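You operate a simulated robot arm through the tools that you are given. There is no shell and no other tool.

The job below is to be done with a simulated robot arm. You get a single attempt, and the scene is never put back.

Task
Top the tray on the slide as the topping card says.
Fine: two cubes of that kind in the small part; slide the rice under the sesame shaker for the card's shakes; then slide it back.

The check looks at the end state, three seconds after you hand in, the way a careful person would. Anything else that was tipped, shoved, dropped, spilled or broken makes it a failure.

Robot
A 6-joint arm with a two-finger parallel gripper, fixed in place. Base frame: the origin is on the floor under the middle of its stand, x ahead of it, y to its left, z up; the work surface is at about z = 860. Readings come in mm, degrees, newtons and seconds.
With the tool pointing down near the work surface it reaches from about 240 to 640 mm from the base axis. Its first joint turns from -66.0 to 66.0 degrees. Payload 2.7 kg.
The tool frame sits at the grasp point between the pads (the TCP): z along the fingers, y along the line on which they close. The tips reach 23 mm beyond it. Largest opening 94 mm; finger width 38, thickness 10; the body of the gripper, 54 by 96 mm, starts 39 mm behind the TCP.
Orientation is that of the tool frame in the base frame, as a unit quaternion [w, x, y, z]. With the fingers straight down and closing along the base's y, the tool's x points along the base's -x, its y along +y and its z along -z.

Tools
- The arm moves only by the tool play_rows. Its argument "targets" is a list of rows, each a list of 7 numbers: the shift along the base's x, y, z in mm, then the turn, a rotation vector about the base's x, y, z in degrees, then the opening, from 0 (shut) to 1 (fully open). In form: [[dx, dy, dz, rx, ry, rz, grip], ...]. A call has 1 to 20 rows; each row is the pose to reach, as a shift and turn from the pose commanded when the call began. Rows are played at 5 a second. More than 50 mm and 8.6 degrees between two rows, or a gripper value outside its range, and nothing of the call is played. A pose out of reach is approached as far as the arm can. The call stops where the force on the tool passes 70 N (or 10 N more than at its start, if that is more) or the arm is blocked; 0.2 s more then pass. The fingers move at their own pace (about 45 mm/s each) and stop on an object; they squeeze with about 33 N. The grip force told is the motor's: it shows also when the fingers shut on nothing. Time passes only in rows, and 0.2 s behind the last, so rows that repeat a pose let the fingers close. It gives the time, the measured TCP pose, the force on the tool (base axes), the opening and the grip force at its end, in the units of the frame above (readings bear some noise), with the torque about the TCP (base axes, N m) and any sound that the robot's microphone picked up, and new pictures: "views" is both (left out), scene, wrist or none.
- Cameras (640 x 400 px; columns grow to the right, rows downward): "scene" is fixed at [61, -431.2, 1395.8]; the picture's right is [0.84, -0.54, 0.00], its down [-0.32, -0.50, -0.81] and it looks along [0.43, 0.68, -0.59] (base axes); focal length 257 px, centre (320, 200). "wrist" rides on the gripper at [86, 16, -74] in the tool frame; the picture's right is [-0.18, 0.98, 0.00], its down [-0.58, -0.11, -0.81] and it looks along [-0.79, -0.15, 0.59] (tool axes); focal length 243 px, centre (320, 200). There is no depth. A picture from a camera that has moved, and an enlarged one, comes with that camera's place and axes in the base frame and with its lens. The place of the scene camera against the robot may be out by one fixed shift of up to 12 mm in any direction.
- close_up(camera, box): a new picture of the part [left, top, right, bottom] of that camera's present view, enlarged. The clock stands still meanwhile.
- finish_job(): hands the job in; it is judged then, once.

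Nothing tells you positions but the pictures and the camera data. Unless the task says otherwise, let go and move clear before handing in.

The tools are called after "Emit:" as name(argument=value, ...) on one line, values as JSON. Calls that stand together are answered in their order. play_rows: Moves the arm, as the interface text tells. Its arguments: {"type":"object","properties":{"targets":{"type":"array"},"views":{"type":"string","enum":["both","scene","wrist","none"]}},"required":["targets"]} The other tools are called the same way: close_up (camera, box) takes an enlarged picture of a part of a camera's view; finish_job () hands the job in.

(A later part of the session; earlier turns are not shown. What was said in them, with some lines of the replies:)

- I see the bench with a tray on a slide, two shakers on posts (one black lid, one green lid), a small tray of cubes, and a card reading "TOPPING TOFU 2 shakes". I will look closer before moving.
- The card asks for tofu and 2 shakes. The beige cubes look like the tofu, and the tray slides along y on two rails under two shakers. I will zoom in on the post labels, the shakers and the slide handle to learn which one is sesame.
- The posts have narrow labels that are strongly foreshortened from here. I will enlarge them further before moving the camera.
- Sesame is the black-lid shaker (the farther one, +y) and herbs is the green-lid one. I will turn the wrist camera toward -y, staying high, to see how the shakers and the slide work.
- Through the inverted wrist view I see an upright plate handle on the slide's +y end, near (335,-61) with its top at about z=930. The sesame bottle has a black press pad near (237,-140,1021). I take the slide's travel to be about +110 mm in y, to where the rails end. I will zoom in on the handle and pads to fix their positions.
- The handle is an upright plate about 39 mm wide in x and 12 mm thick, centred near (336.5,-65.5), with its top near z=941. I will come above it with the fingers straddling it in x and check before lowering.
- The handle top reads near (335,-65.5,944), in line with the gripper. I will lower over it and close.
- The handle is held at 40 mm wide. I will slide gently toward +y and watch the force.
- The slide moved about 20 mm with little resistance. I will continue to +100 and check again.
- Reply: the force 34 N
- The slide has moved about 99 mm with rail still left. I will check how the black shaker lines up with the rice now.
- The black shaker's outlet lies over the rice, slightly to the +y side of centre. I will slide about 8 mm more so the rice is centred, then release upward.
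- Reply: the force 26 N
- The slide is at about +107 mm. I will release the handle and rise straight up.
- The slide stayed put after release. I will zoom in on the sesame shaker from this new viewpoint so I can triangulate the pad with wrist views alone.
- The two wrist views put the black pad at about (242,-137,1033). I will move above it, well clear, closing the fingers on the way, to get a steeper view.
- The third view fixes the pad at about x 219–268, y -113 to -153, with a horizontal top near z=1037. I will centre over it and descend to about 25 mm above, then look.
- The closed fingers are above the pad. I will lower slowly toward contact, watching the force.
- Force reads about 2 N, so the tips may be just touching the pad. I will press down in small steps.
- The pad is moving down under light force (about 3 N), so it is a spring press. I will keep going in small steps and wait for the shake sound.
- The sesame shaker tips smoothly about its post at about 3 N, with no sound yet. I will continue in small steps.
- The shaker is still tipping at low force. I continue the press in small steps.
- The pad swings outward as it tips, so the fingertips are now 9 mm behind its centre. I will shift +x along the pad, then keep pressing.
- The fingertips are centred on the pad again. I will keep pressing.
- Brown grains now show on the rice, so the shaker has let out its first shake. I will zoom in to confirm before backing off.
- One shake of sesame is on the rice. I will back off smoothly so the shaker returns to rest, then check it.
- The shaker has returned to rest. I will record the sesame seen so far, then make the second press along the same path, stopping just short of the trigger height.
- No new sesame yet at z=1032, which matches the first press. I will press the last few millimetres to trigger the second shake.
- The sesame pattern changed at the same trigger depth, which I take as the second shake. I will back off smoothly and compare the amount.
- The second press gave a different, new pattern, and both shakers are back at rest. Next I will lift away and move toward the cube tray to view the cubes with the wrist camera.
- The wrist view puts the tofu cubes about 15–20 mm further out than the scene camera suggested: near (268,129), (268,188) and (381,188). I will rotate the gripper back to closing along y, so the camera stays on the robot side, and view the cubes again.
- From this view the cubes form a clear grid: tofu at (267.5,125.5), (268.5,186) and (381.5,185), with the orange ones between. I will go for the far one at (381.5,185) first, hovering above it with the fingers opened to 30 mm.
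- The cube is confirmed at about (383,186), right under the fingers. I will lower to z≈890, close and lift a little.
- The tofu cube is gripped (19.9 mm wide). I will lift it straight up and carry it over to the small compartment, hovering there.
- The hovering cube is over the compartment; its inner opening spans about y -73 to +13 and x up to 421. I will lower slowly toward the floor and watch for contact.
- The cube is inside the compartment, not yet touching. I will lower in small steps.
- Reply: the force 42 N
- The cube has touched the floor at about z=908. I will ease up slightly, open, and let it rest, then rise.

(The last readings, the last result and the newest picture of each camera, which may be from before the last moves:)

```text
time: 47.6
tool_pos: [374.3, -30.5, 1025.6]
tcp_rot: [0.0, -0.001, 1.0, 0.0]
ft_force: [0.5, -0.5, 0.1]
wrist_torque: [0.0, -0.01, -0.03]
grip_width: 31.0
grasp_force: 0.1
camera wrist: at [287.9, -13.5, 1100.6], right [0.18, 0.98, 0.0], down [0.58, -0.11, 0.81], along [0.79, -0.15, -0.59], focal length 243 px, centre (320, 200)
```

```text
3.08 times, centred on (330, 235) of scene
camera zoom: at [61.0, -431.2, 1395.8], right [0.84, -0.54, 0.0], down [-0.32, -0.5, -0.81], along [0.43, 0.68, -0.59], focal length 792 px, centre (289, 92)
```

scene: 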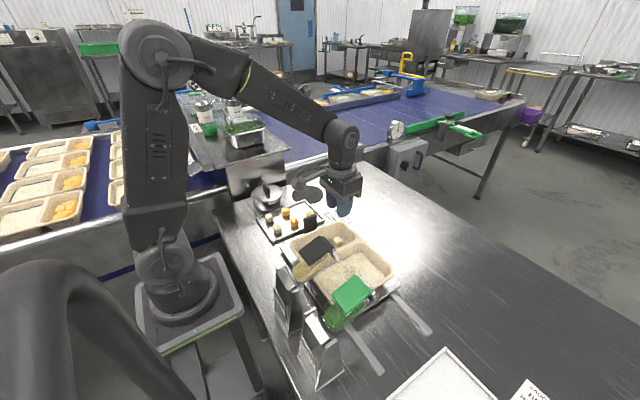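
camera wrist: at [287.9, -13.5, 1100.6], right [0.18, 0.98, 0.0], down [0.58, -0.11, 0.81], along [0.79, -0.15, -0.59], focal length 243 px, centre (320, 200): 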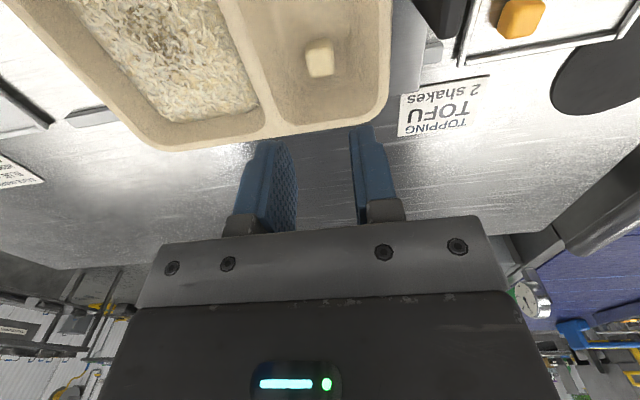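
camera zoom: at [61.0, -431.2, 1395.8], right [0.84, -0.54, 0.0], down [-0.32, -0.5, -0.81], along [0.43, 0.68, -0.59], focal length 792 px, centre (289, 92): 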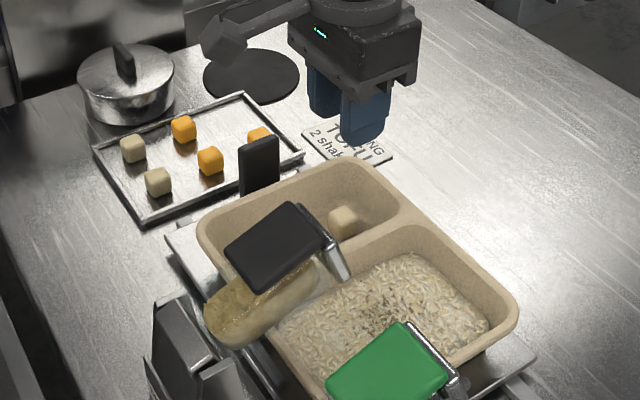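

The first tofu cube sits in the small compartment. Now I move to the second tofu cube at (267.5,125.5) and hover above it.

Emit:
play_rows(targets=[[-20, 30, 10, 0, 0, 0, 0.32], [-42, 62, 15, 0, 0, 0, 0.32], [-64, 94, 15, 0, 0, 0, 0.32], [-86, 126, 10, 0, 0, 0, 0.32], [-106.8, 156, 0, 0, 0, 0, 0.32], [-106.8, 156, -40, 0, 0, 0, 0.32], [-106.8, 156, -75, 0, 0, 0, 0.32]], views="both")

Emit:
close_up(camera="wrist", box=[220, 20, 460, 220])

Emit:
close_up(camera="scene", box=[230, 160, 350, 250])

```text
time: 49.2
tool_pos: [265.8, 125.0, 951.0]
tcp_rot: [0.0, 0.0, 1.0, 0.0]
ft_force: [-0.7, 0.7, -0.5]
wrist_torque: [-0.02, 0.0, 0.0]
grip_width: 30.2
grasp_force: 0.0
camera wrist: at [180.5, 142.7, 1025.4], right [0.18, 0.98, 0.0], down [0.58, -0.11, 0.81], along [0.79, -0.15, -0.59], focal length 243 px, centre (320, 200)
```

scene: 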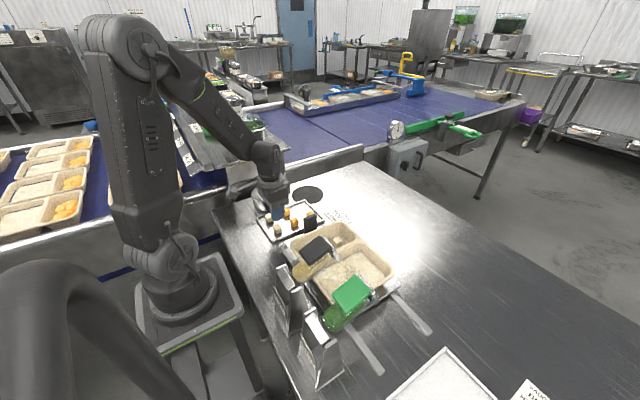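
wrist: 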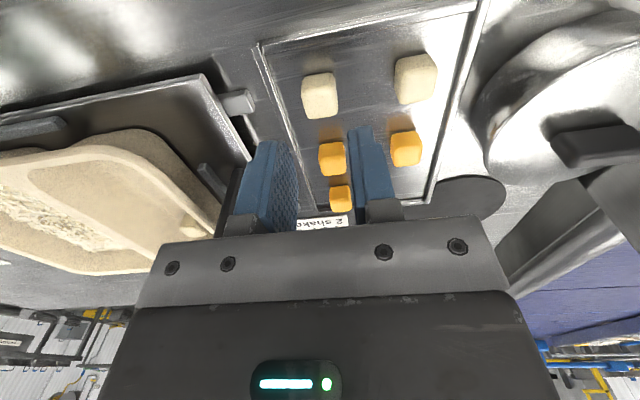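

```text
2.00 times, centred on (340, 120) of wrist
camera zoom: at [180.5, 142.7, 1025.4], right [0.18, 0.98, 0.0], down [0.58, -0.11, 0.81], along [0.79, -0.15, -0.59], focal length 485 px, centre (280, 360)
```

zoom: 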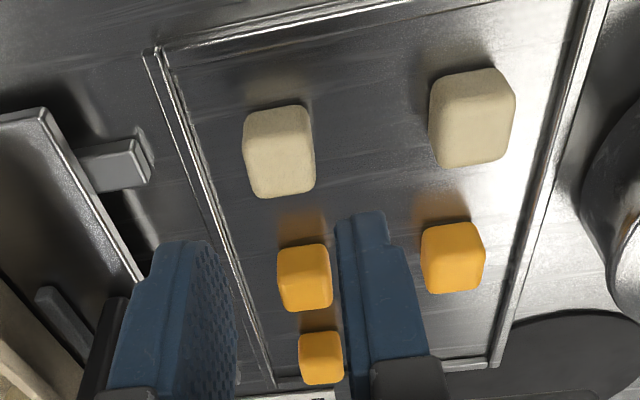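

```text
4.44 times, centred on (290, 205) of scene
camera zoom: at [61.0, -431.2, 1395.8], right [0.84, -0.54, 0.0], down [-0.32, -0.5, -0.81], along [0.43, 0.68, -0.59], focal length 1144 px, centre (453, 178)
```

zoom: 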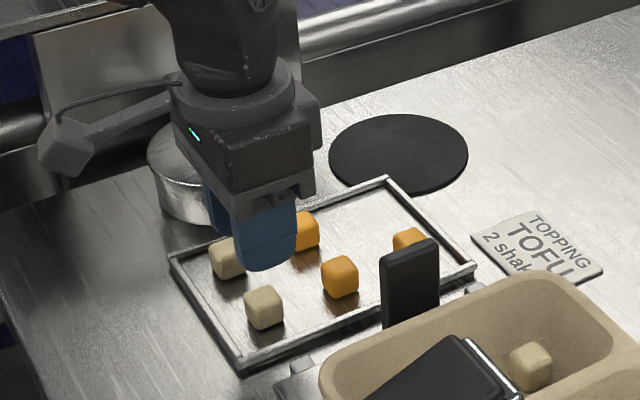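

The cube is confirmed at about (267.3,125.9). I will narrow the fingers a bit to clear the tray rim, lower, and grip.

Emit:
play_rows(targets=[[1, 1, -15, 0, 0, 0, 0.29], [1.5, 1.7, -30, 0, 0, 0, 0.29], [1.5, 1.7, -43, 0, 0, 0, 0.29], [1.5, 1.7, -52, 0, 0, 0, 0.29], [1.5, 1.7, -59, 0, 0, 0, 0.29], [1.5, 1.7, -59, 0, 0, 0, 0.15], [1.5, 1.7, -59, 0, 0, 0, 0.15], [1.5, 1.7, -59, 0, 0, 0, 0.15]], views="both")

Emit:
close_up(camera="wrist", box=[220, 20, 460, 220])

```text
time: 51.0
tool_pos: [268.6, 126.6, 892.1]
tcp_rot: [0.0, 0.0, 1.0, 0.0]
ft_force: [-0.7, 0.6, 0.1]
wrist_torque: [0.0, 0.01, 0.0]
grip_width: 19.9
grasp_force: 33.0
camera wrist: at [182.8, 144.4, 966.6], right [0.18, 0.98, 0.0], down [0.58, -0.11, 0.81], along [0.79, -0.15, -0.59], focal length 243 px, centre (320, 200)
```

scene: 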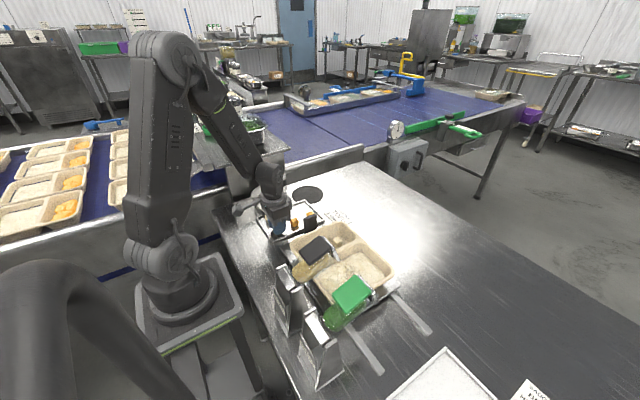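
wrist: 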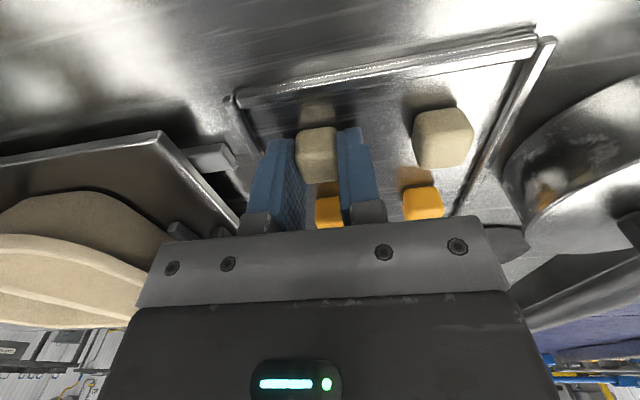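

```text
2.00 times, centred on (340, 120) of wrist
camera zoom: at [182.8, 144.4, 966.6], right [0.18, 0.98, 0.0], down [0.58, -0.11, 0.81], along [0.79, -0.15, -0.59], focal length 485 px, centre (280, 360)
```

zoom: 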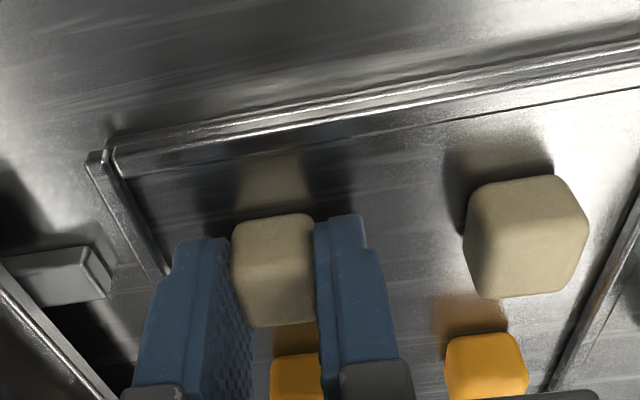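

The second tofu cube is gripped. I will lift it and carry it over the compartment beside the first one.

Emit:
play_rows(targets=[[0, 0, 15, 0, 0, 0, 0.15], [0, 0, 50, 0, 0, 0, 0.15], [0, 0, 90, 0, 0, 0, 0.15], [0, 0, 130, 0, 0, 0, 0.15], [12, -35, 133, 0, 0, 0, 0.15], [26, -75, 133, 0, 0, 0, 0.15], [40, -113, 133, 0, 0, 0, 0.15], [52, -145, 133, 0, 0, 0, 0.15], [56.4, -157.6, 133, 0, 0, 0, 0.15], [56.4, -157.6, 133, 0, 0, 0, 0.15]], views="both")

Emit:
close_up(camera="scene", box=[250, 170, 410, 300])

```text
time: 53.2
tool_pos: [327.1, -31.5, 1025.5]
tcp_rot: [-0.001, 0.0, 1.0, 0.0]
ft_force: [-0.3, -0.4, -0.6]
wrist_torque: [0.01, 0.0, 0.01]
grip_width: 20.1
grasp_force: 32.8
camera wrist: at [240.6, -13.5, 1100.5], right [0.18, 0.98, 0.0], down [0.58, -0.11, 0.81], along [0.79, -0.15, -0.59], focal length 243 px, centre (320, 200)
```

scene: 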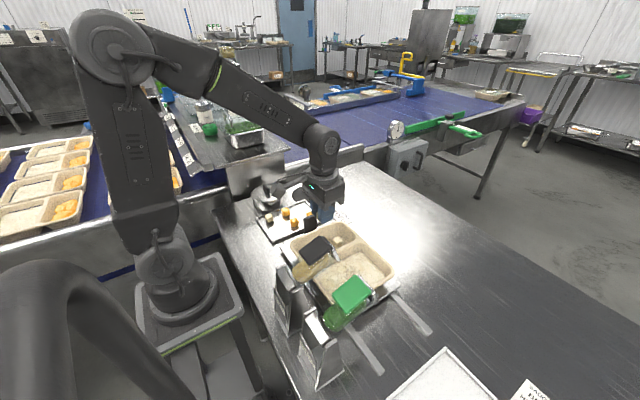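
wrist: 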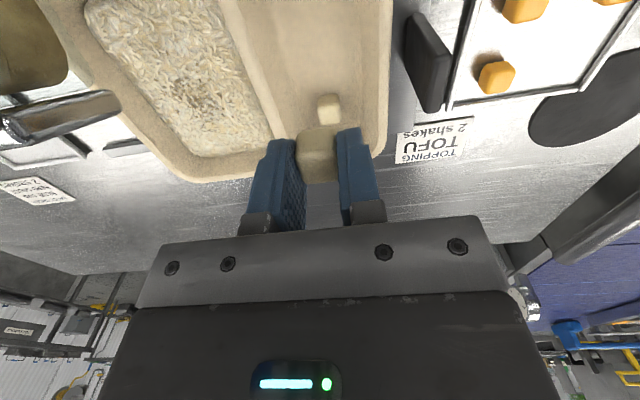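

```text
3.08 times, centred on (330, 235) of scene
camera zoom: at [61.0, -431.2, 1395.8], right [0.84, -0.54, 0.0], down [-0.32, -0.5, -0.81], along [0.43, 0.68, -0.59], focal length 792 px, centre (289, 92)
```

zoom: 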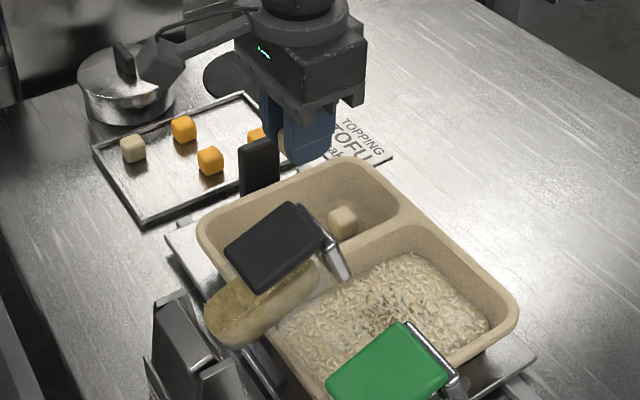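

All looks clear, with the handle well off the gripper body. I will lower the second cube, stopping just above the known contact height.

Emit:
play_rows(targets=[[-1, 0.5, -35, 0, 0, 0, 0.15], [-2, 0.5, -70, 0, 0, 0, 0.15], [-2, 0.5, -95, 0, 0, 0, 0.15], [-2, 0.5, -108, 0, 0, 0, 0.15], [-2, 0.5, -114, 0, 0, 0, 0.15], [-2, 0.5, -115.5, 0, 0, 0, 0.15]], views="wrist")

```text
time: 54.6
tool_pos: [323.3, -29.5, 910.2]
tcp_rot: [0.0, 0.0, 1.0, 0.0]
ft_force: [-0.5, 0.1, -0.1]
wrist_torque: [-0.01, 0.02, 0.03]
grip_width: 20.2
grasp_force: 32.6
camera wrist: at [237.3, -13.2, 984.5], right [0.18, 0.98, 0.0], down [0.58, -0.11, 0.81], along [0.79, -0.15, -0.59], focal length 243 px, centre (320, 200)
```

wrist: 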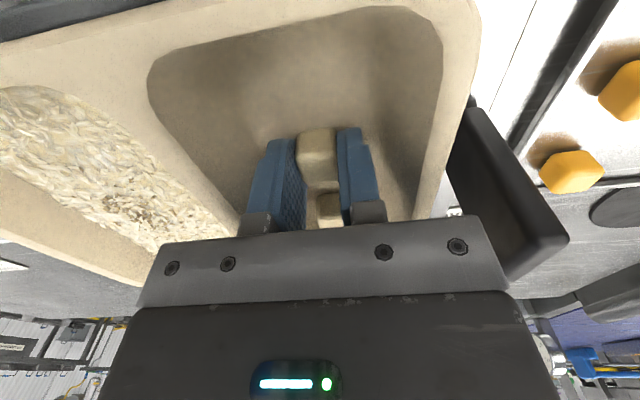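

The cube is within a couple of millimetres of the floor. I will lower that last bit, open, and rise.

Emit:
play_rows(targets=[[0, 0, -1, 0, 0, 0, 0.15], [0, 0, -1.7, 0, 0, 0, 0.15], [0, 0, -1.7, 0, 0, 0, 0.33], [0, 0, -1.7, 0, 0, 0, 0.33], [0, 0, -1.7, 0, 0, 0, 0.33], [0, 0, 20, 0, 0, 0, 0.33], [0, 0, 55, 0, 0, 0, 0.33], [0, 0, 95, 0, 0, 0, 0.33], [0, 0, 130, 0, 0, 0, 0.33]], views="both")

Emit:
close_up(camera="scene", box=[250, 170, 410, 300])

Emit:
close_up(camera="wrist", box=[80, 0, 480, 200])

```text
time: 56.6
tool_pos: [322.3, -30.1, 1040.2]
tcp_rot: [0.0, 0.0, 1.0, 0.0]
ft_force: [-0.4, 0.4, 0.8]
wrist_torque: [0.02, 0.01, 0.02]
grip_width: 31.1
grasp_force: 0.1
camera wrist: at [237.1, -12.7, 1115.3], right [0.18, 0.98, 0.0], down [0.58, -0.11, 0.81], along [0.79, -0.15, -0.59], focal length 243 px, centre (320, 200)
```

scene: 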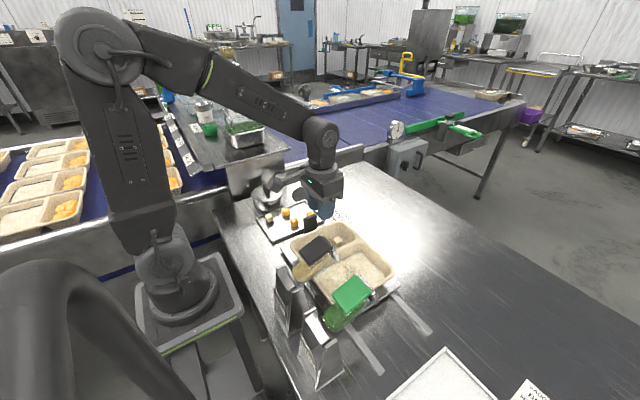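
wrist: 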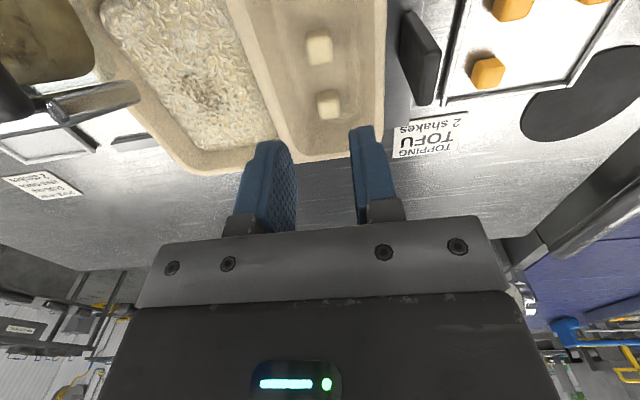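

```text
3.08 times, centred on (330, 235) of scene
camera zoom: at [61.0, -431.2, 1395.8], right [0.84, -0.54, 0.0], down [-0.32, -0.5, -0.81], along [0.43, 0.68, -0.59], focal length 792 px, centre (289, 92)
```

zoom: 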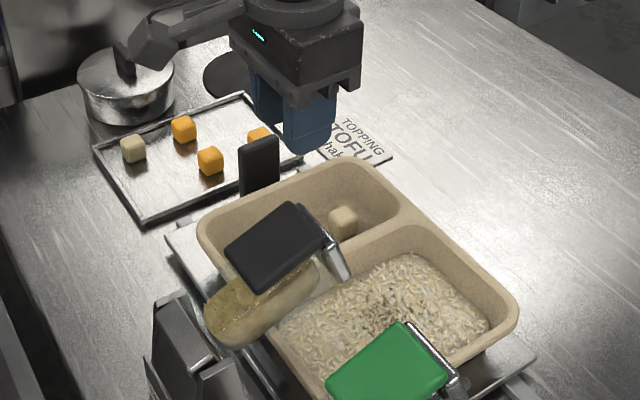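

```text
1.60 times, centred on (280, 100) of wrist
camera zoom: at [237.1, -12.7, 1115.3], right [0.18, 0.98, 0.0], down [0.58, -0.11, 0.81], along [0.79, -0.15, -0.59], focal length 388 px, centre (384, 360)
```

zoom: 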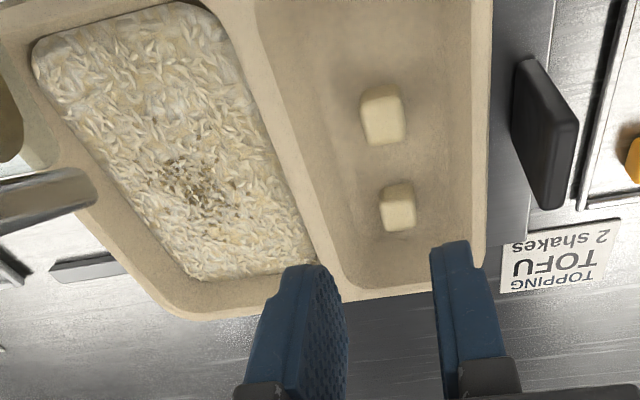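

Both tofu cubes stand in the small compartment. I will check the sesame patch closely, then turn the gripper to take the slide handle again.

Emit:
close_up(camera="wrist", box=[100, 0, 280, 150])

Emit:
close_up(camera="scene", box=[320, 245, 390, 290])

```text
2.67 times, centred on (190, 75) of wrist
camera zoom: at [237.1, -12.7, 1115.3], right [0.18, 0.98, 0.0], down [0.58, -0.11, 0.81], along [0.79, -0.15, -0.59], focal length 647 px, centre (667, 533)
```

zoom: 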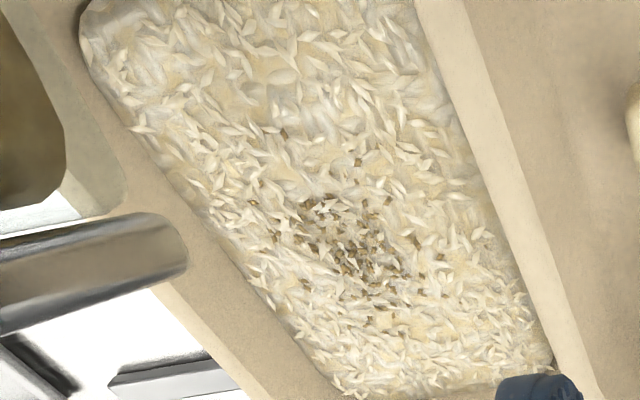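

```text
8.89 times, centred on (355, 268) of scene
camera zoom: at [61.0, -431.2, 1395.8], right [0.84, -0.54, 0.0], down [-0.32, -0.5, -0.81], along [0.43, 0.68, -0.59], focal length 2288 px, centre (9, -400)
```

zoom: 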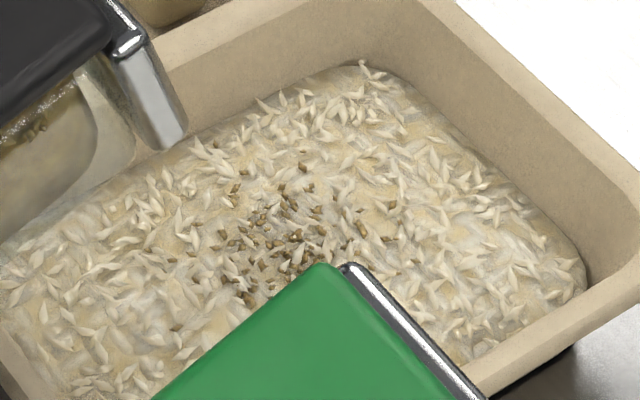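

The sesame is on the rice and both cubes are in place. I will turn the gripper -90° and come above the handle (now near (336,42)) with the fingers open.

Emit:
play_rows(targets=[[1, 7, 5, 0, 0, -8, 0.6], [2, 14, 10, 0, 0, -16, 0.8], [4, 21, 10, 0, 0, -24, 1], [5, 28, 10, 0, 0, -32, 1], [6, 35, 10, 0, 0, -40, 1], [8, 42, 10, 0, 0, -48, 1], [9, 49, 10, 0, 0, -56, 1], [10, 56, 10, 0, 0, -64, 1], [12, 63, 10, 0, 0, -72, 1], [13, 70, 5, 0, 0, -80, 1], [13.5, 75, 0, 0, 0, -88, 1], [13.5, 76, -20, 0, 0, -90, 1], [13.5, 76, -32, 0, 0, -90, 1]], views="both")

Emit:
close_up(camera="wrist", box=[180, 0, 460, 220])

```text
time: 59.4
tool_pos: [336.5, 44.9, 1006.8]
tcp_rot: [0.0, 0.708, 0.706, 0.0]
ft_force: [-1.2, 0.5, 0.4]
wrist_torque: [0.01, -0.02, 0.0]
grip_width: 94.1
grasp_force: 0.0
camera wrist: at [353.3, 132.3, 1082.6], right [0.98, -0.19, 0.0], down [-0.11, -0.58, 0.81], along [-0.15, -0.79, -0.59], focal length 243 px, centre (320, 200)
```

scene: 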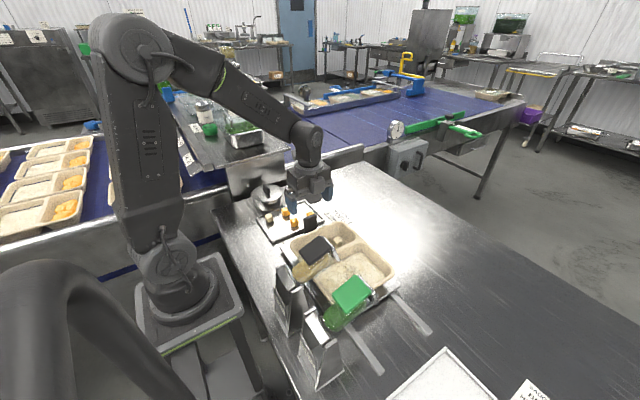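
wrist: 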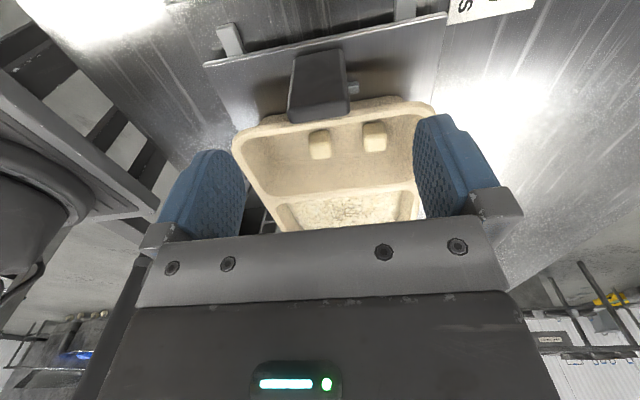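

```text
1.82 times, centred on (320, 110) of wrist
camera zoom: at [353.3, 132.3, 1082.6], right [0.98, -0.19, 0.0], down [-0.11, -0.58, 0.81], along [-0.15, -0.79, -0.59], focal length 441 px, centre (320, 364)
```

zoom: 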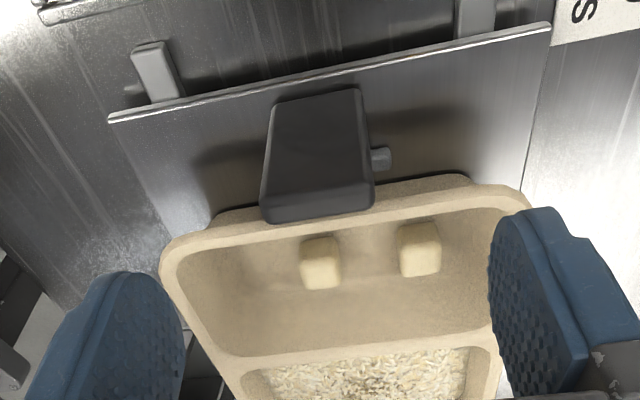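

The view matches the earlier approach, with the handle centred between the fingers. I will lower and grip it.

Emit:
play_rows(targets=[[-1, 0, -25, 0, 0, 0, 1], [-1.2, 0, -50, 0, 0, 0, 1], [-1.2, 0, -65, 0, 0, 0, 1], [-1.2, 0, -77, 0, 0, 0, 1], [-1.2, 0, -77, 0, 0, 0, 0.35], [-1.2, 0, -77, 0, 0, 0, 0.35], [-1.2, 0, -77, 0, 0, 0, 0.35], [-1.2, 0, -77, 0, 0, 0, 0.35], [-1.2, 0, -77, 0, 0, 0, 0.35]], views="scene")

```text
time: 61.4
tool_pos: [334.6, 44.5, 930.5]
tcp_rot: [0.0, 0.708, 0.706, -0.001]
ft_force: [-4.1, -0.1, -4.0]
wrist_torque: [-0.08, -0.61, 0.02]
grip_width: 40.0
grasp_force: 44.5
```

scene: 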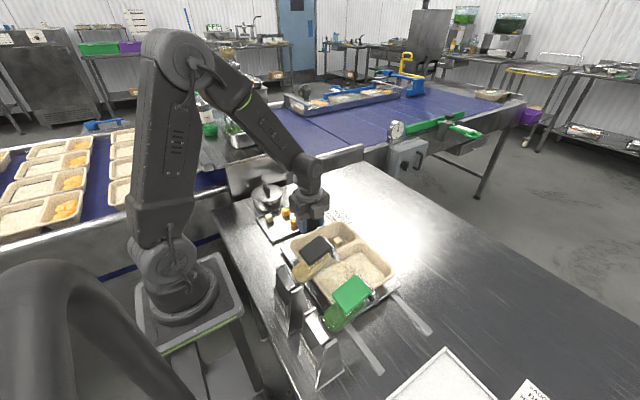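

The handle is gripped again at 40 mm. I will slide it back smoothly by 106 mm in -y to its starting place.

Emit:
play_rows(targets=[[-0.3, -3, -0.2, 0, 0, 0, 0.35], [-0.3, -9, -0.2, 0, 0, 0, 0.35], [-0.3, -16, -0.2, 0, 0, 0, 0.35], [-0.3, -24, -0.2, 0, 0, 0, 0.35], [-0.3, -32, -0.2, 0, 0, 0, 0.35], [-0.3, -40, -0.2, 0, 0, 0, 0.35], [-0.3, -48, -0.2, 0, 0, 0, 0.35], [-0.3, -56, -0.2, 0, 0, 0, 0.35], [-0.3, -64, -0.2, 0, 0, 0, 0.35], [-0.3, -72, -0.2, 0, 0, 0, 0.35], [-0.3, -80, -0.2, 0, 0, 0, 0.35], [-0.3, -87, -0.2, 0, 0, 0, 0.35], [-0.3, -93, -0.2, 0, 0, 0, 0.35], [-0.3, -97, -0.2, 0, 0, 0, 0.35], [-0.3, -99, -0.2, 0, 0, 0, 0.35]], views="both")

Emit:
close_up(camera="scene", box=[260, 220, 460, 400])

Emit:
close_up(camera="scene", box=[360, 300, 450, 390])

```text
time: 64.6
tool_pos: [335.7, -53.3, 929.5]
tcp_rot: [-0.001, 0.707, 0.707, 0.0]
ft_force: [-0.8, 1.3, -14.0]
wrist_torque: [-0.32, -0.76, 0.07]
grip_width: 39.8
grasp_force: 45.3
camera wrist: at [352.1, 33.9, 1005.1], right [0.98, -0.18, 0.0], down [-0.11, -0.58, 0.81], along [-0.15, -0.79, -0.59], focal length 243 px, centre (320, 200)
```

scene: 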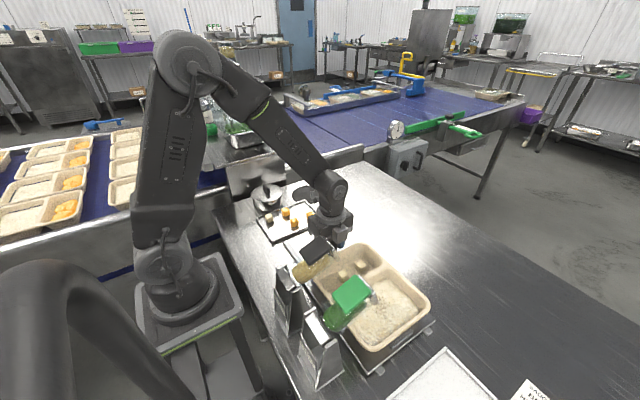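
wrist: 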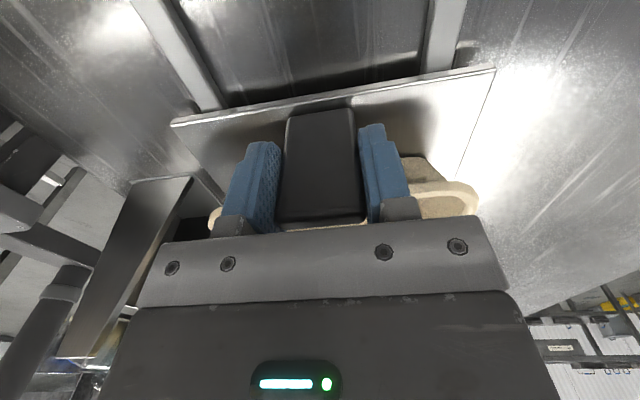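

```text
2.22 times, centred on (360, 310) of scene
camera zoom: at [61.1, -431.2, 1395.8], right [0.84, -0.54, 0.0], down [-0.32, -0.5, -0.81], along [0.43, 0.68, -0.59], focal length 572 px, centre (231, -44)
```

zoom: 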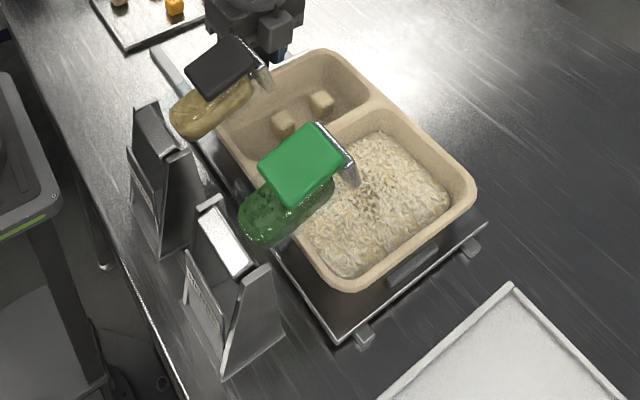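

```text
4.44 times, centred on (405, 345) of scene
camera zoom: at [61.1, -431.2, 1395.8], right [0.84, -0.54, 0.0], down [-0.32, -0.5, -0.81], along [0.43, 0.68, -0.59], focal length 1144 px, centre (-58, -444)
```

zoom: 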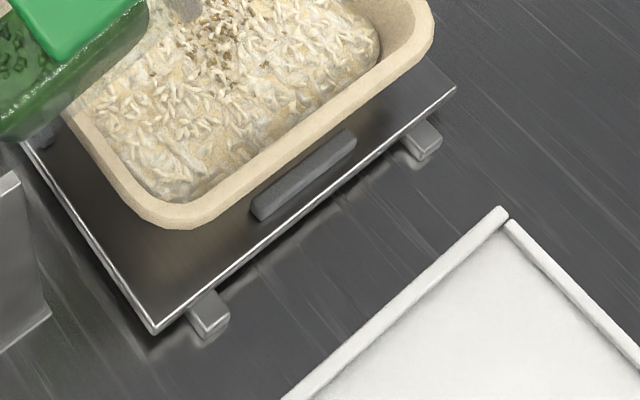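

The slide is about 8 mm short of its starting place when compared with the first picture. I will ease it the rest of the way and compare again.

Emit:
play_rows(targets=[[0, -3, -0.2, 0, 0, 0, 0.35], [0, -6, -0.2, 0, 0, 0, 0.35], [0, -7.6, -0.2, 0, 0, 0, 0.35], [0, -7.6, -0.2, 0, 0, 0, 0.35]], views="none")

Emit:
close_up(camera="scene", box=[360, 300, 450, 390])

```text
time: 65.6
tool_pos: [334.8, -61.6, 930.2]
tcp_rot: [0.0, 0.707, 0.707, 0.0]
ft_force: [-6.3, 3.8, -4.7]
wrist_torque: [0.02, -0.69, 0.08]
grip_width: 40.2
grasp_force: 45.3
```

```text
4.44 times, centred on (405, 345) of scene
camera zoom: at [60.9, -431.1, 1395.9], right [0.84, -0.54, 0.0], down [-0.32, -0.5, -0.81], along [0.43, 0.68, -0.59], focal length 1144 px, centre (-58, -444)
```

zoom: 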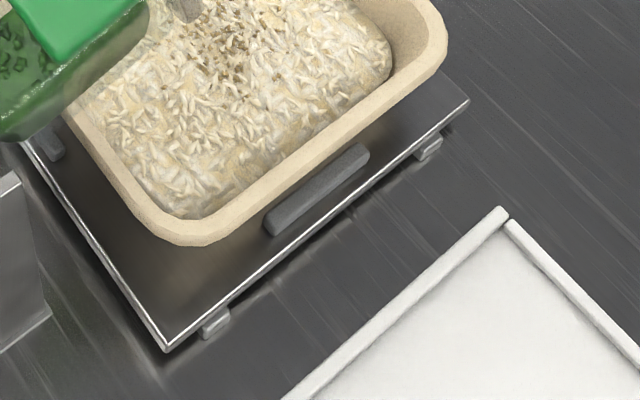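

The slide now matches the starting picture exactly. I will let go, rise straight up and move clear.

Emit:
play_rows(targets=[[0, 0.3, 0, 0, 0, 0, 0.85], [0, 0.3, 0, 0, 0, 0, 0.85], [0, 0.3, 0, 0, 0, 0, 0.85], [0, 0.3, 0, 0, 0, 0, 0.85], [0, 0.3, 30, 0, 0, 0, 0.85], [0, 0.3, 70, 0, 0, 0, 0.85], [0, 0.3, 110, 0, 0, 0, 0.85], [0, 0.3, 150, 0, 0, 0, 0.85], [0, 10, 190, 0, 0, 0, 0.85], [0, 40, 220, 0, 0, 0, 0.85], [0, 80, 245, 0, 0, 0, 0.85]], views="both")

Emit:
close_up(camera="scene", box=[220, 170, 460, 400])

Emit:
close_up(camera="wrist", box=[220, 0, 440, 210])

Emit:
close_up(camera="scene", box=[360, 300, 450, 390])

Emit:
close_up(camera="scene", box=[285, 225, 405, 335])

```text
time: 68.0
tool_pos: [333.6, 18.8, 1176.3]
tcp_rot: [-0.001, 0.707, 0.707, 0.001]
ft_force: [-0.3, -0.2, 1.2]
wrist_torque: [0.0, 0.01, -0.02]
grip_width: 79.9
grasp_force: 0.1
camera wrist: at [351.4, 107.4, 1250.2], right [0.98, -0.18, 0.0], down [-0.11, -0.58, 0.81], along [-0.15, -0.79, -0.59], focal length 243 px, centre (320, 200)
```

scene: 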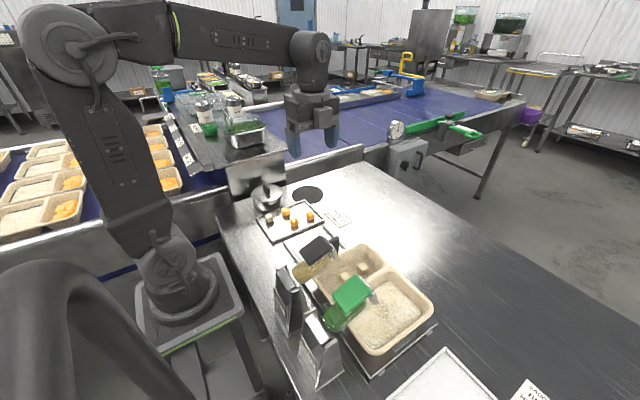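
wrist: 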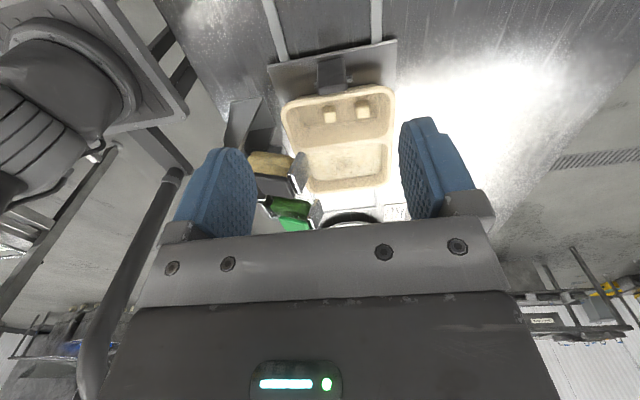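

```text
1.74 times, centred on (340, 285) of scene
camera zoom: at [61.0, -431.3, 1395.8], right [0.84, -0.54, 0.0], down [-0.32, -0.5, -0.81], along [0.43, 0.68, -0.59], focal length 448 px, centre (285, 52)
```

zoom: 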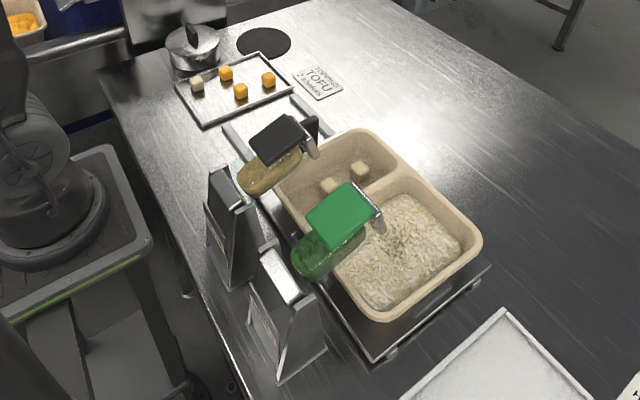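

```text
1.90 times, centred on (330, 105) of wrist
camera zoom: at [351.4, 107.4, 1250.2], right [0.98, -0.18, 0.0], down [-0.11, -0.58, 0.81], along [-0.15, -0.79, -0.59], focal length 462 px, centre (301, 381)
```

zoom: 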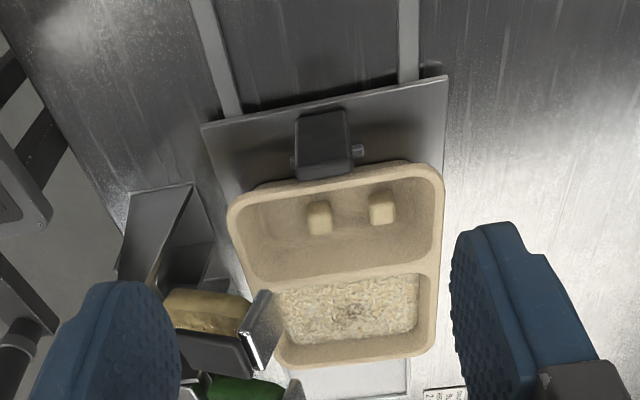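

```text
4.44 times, centred on (405, 345) of scene
camera zoom: at [61.0, -431.3, 1395.8], right [0.84, -0.54, 0.0], down [-0.32, -0.5, -0.81], along [0.43, 0.68, -0.59], focal length 1144 px, centre (-58, -444)
```

zoom: 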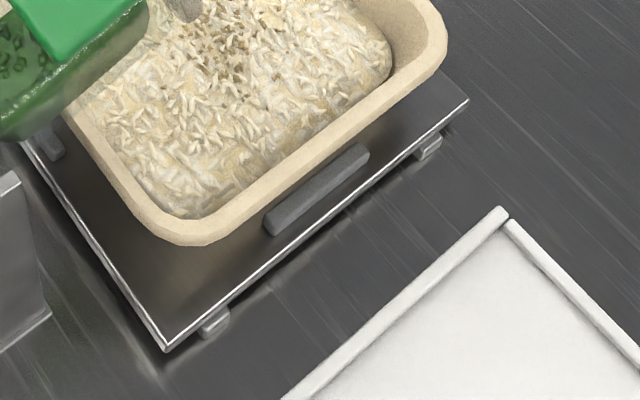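

```text
3.64 times, centred on (345, 280) of scene
camera zoom: at [61.0, -431.3, 1395.8], right [0.84, -0.54, 0.0], down [-0.32, -0.5, -0.81], along [0.43, 0.68, -0.59], focal length 936 px, centre (229, -91)
```

zoom: 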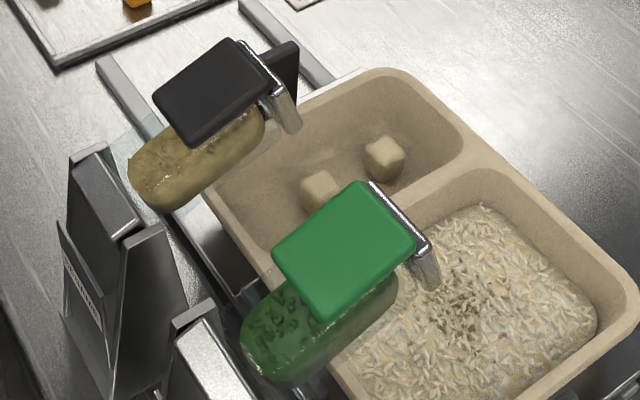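

Everything looks in place: two tofu cubes in the small part, sesame on the rice, and the slide back home. I will compare the cube tray and pot with the first picture before handing in.

Emit:
close_up(camera="scene", box=[220, 160, 380, 260])

Emit:
close_up(camera="scene", box=[330, 250, 420, 330])

```text
4.00 times, centred on (300, 210) of scene
camera zoom: at [61.0, -431.3, 1395.8], right [0.84, -0.54, 0.0], down [-0.32, -0.5, -0.81], along [0.43, 0.68, -0.59], focal length 1029 px, centre (400, 160)
```

zoom: 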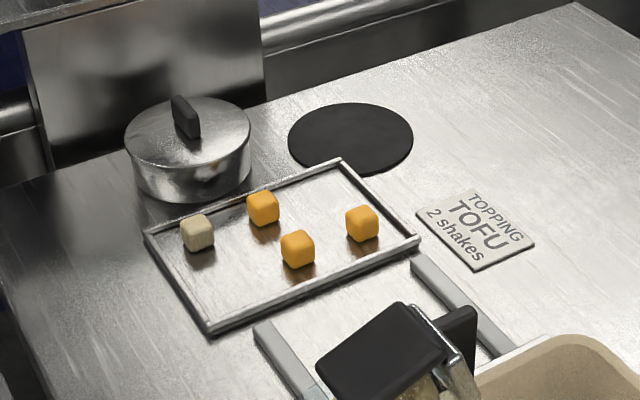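

```text
5.00 times, centred on (375, 290) of scene
camera zoom: at [61.0, -431.3, 1395.8], right [0.84, -0.54, 0.0], down [-0.32, -0.5, -0.81], along [0.43, 0.68, -0.59], focal length 1287 px, centre (45, -250)
```

zoom: 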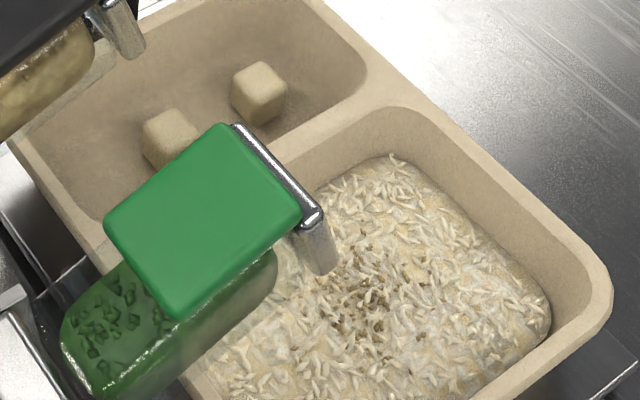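

The cube tray, the other cubes, the pot and the card are unmoved. The tray holds two tofu cubes, the rice has had two sesame shakes, the slide is home, and the arm is clear. I am handing in.

Emit:
finish_job()

```text
The job is handed in.
```

The topping job is done and handed in. I haven't seen the result of the check.

- **Cubes:** the card says tofu, so I took the beige cubes to be tofu and put two of them in the small part. The other tofu cube and the three orange ones stayed where they were.
- **Sesame:** I slid the rice under the sesame shaker (black pad) and pressed it twice, as the card says. The second press changed the sesame pattern but didn't clearly add more grains. I counted it as the second shake because the change came at the same press depth as the first.
- **Slide:** it is back at its starting place, matching the first picture.
- **Everything else:** nothing was tipped, shoved or spilled that I could see in the final pictures. The gripper has let go and the arm is clear of the tray.
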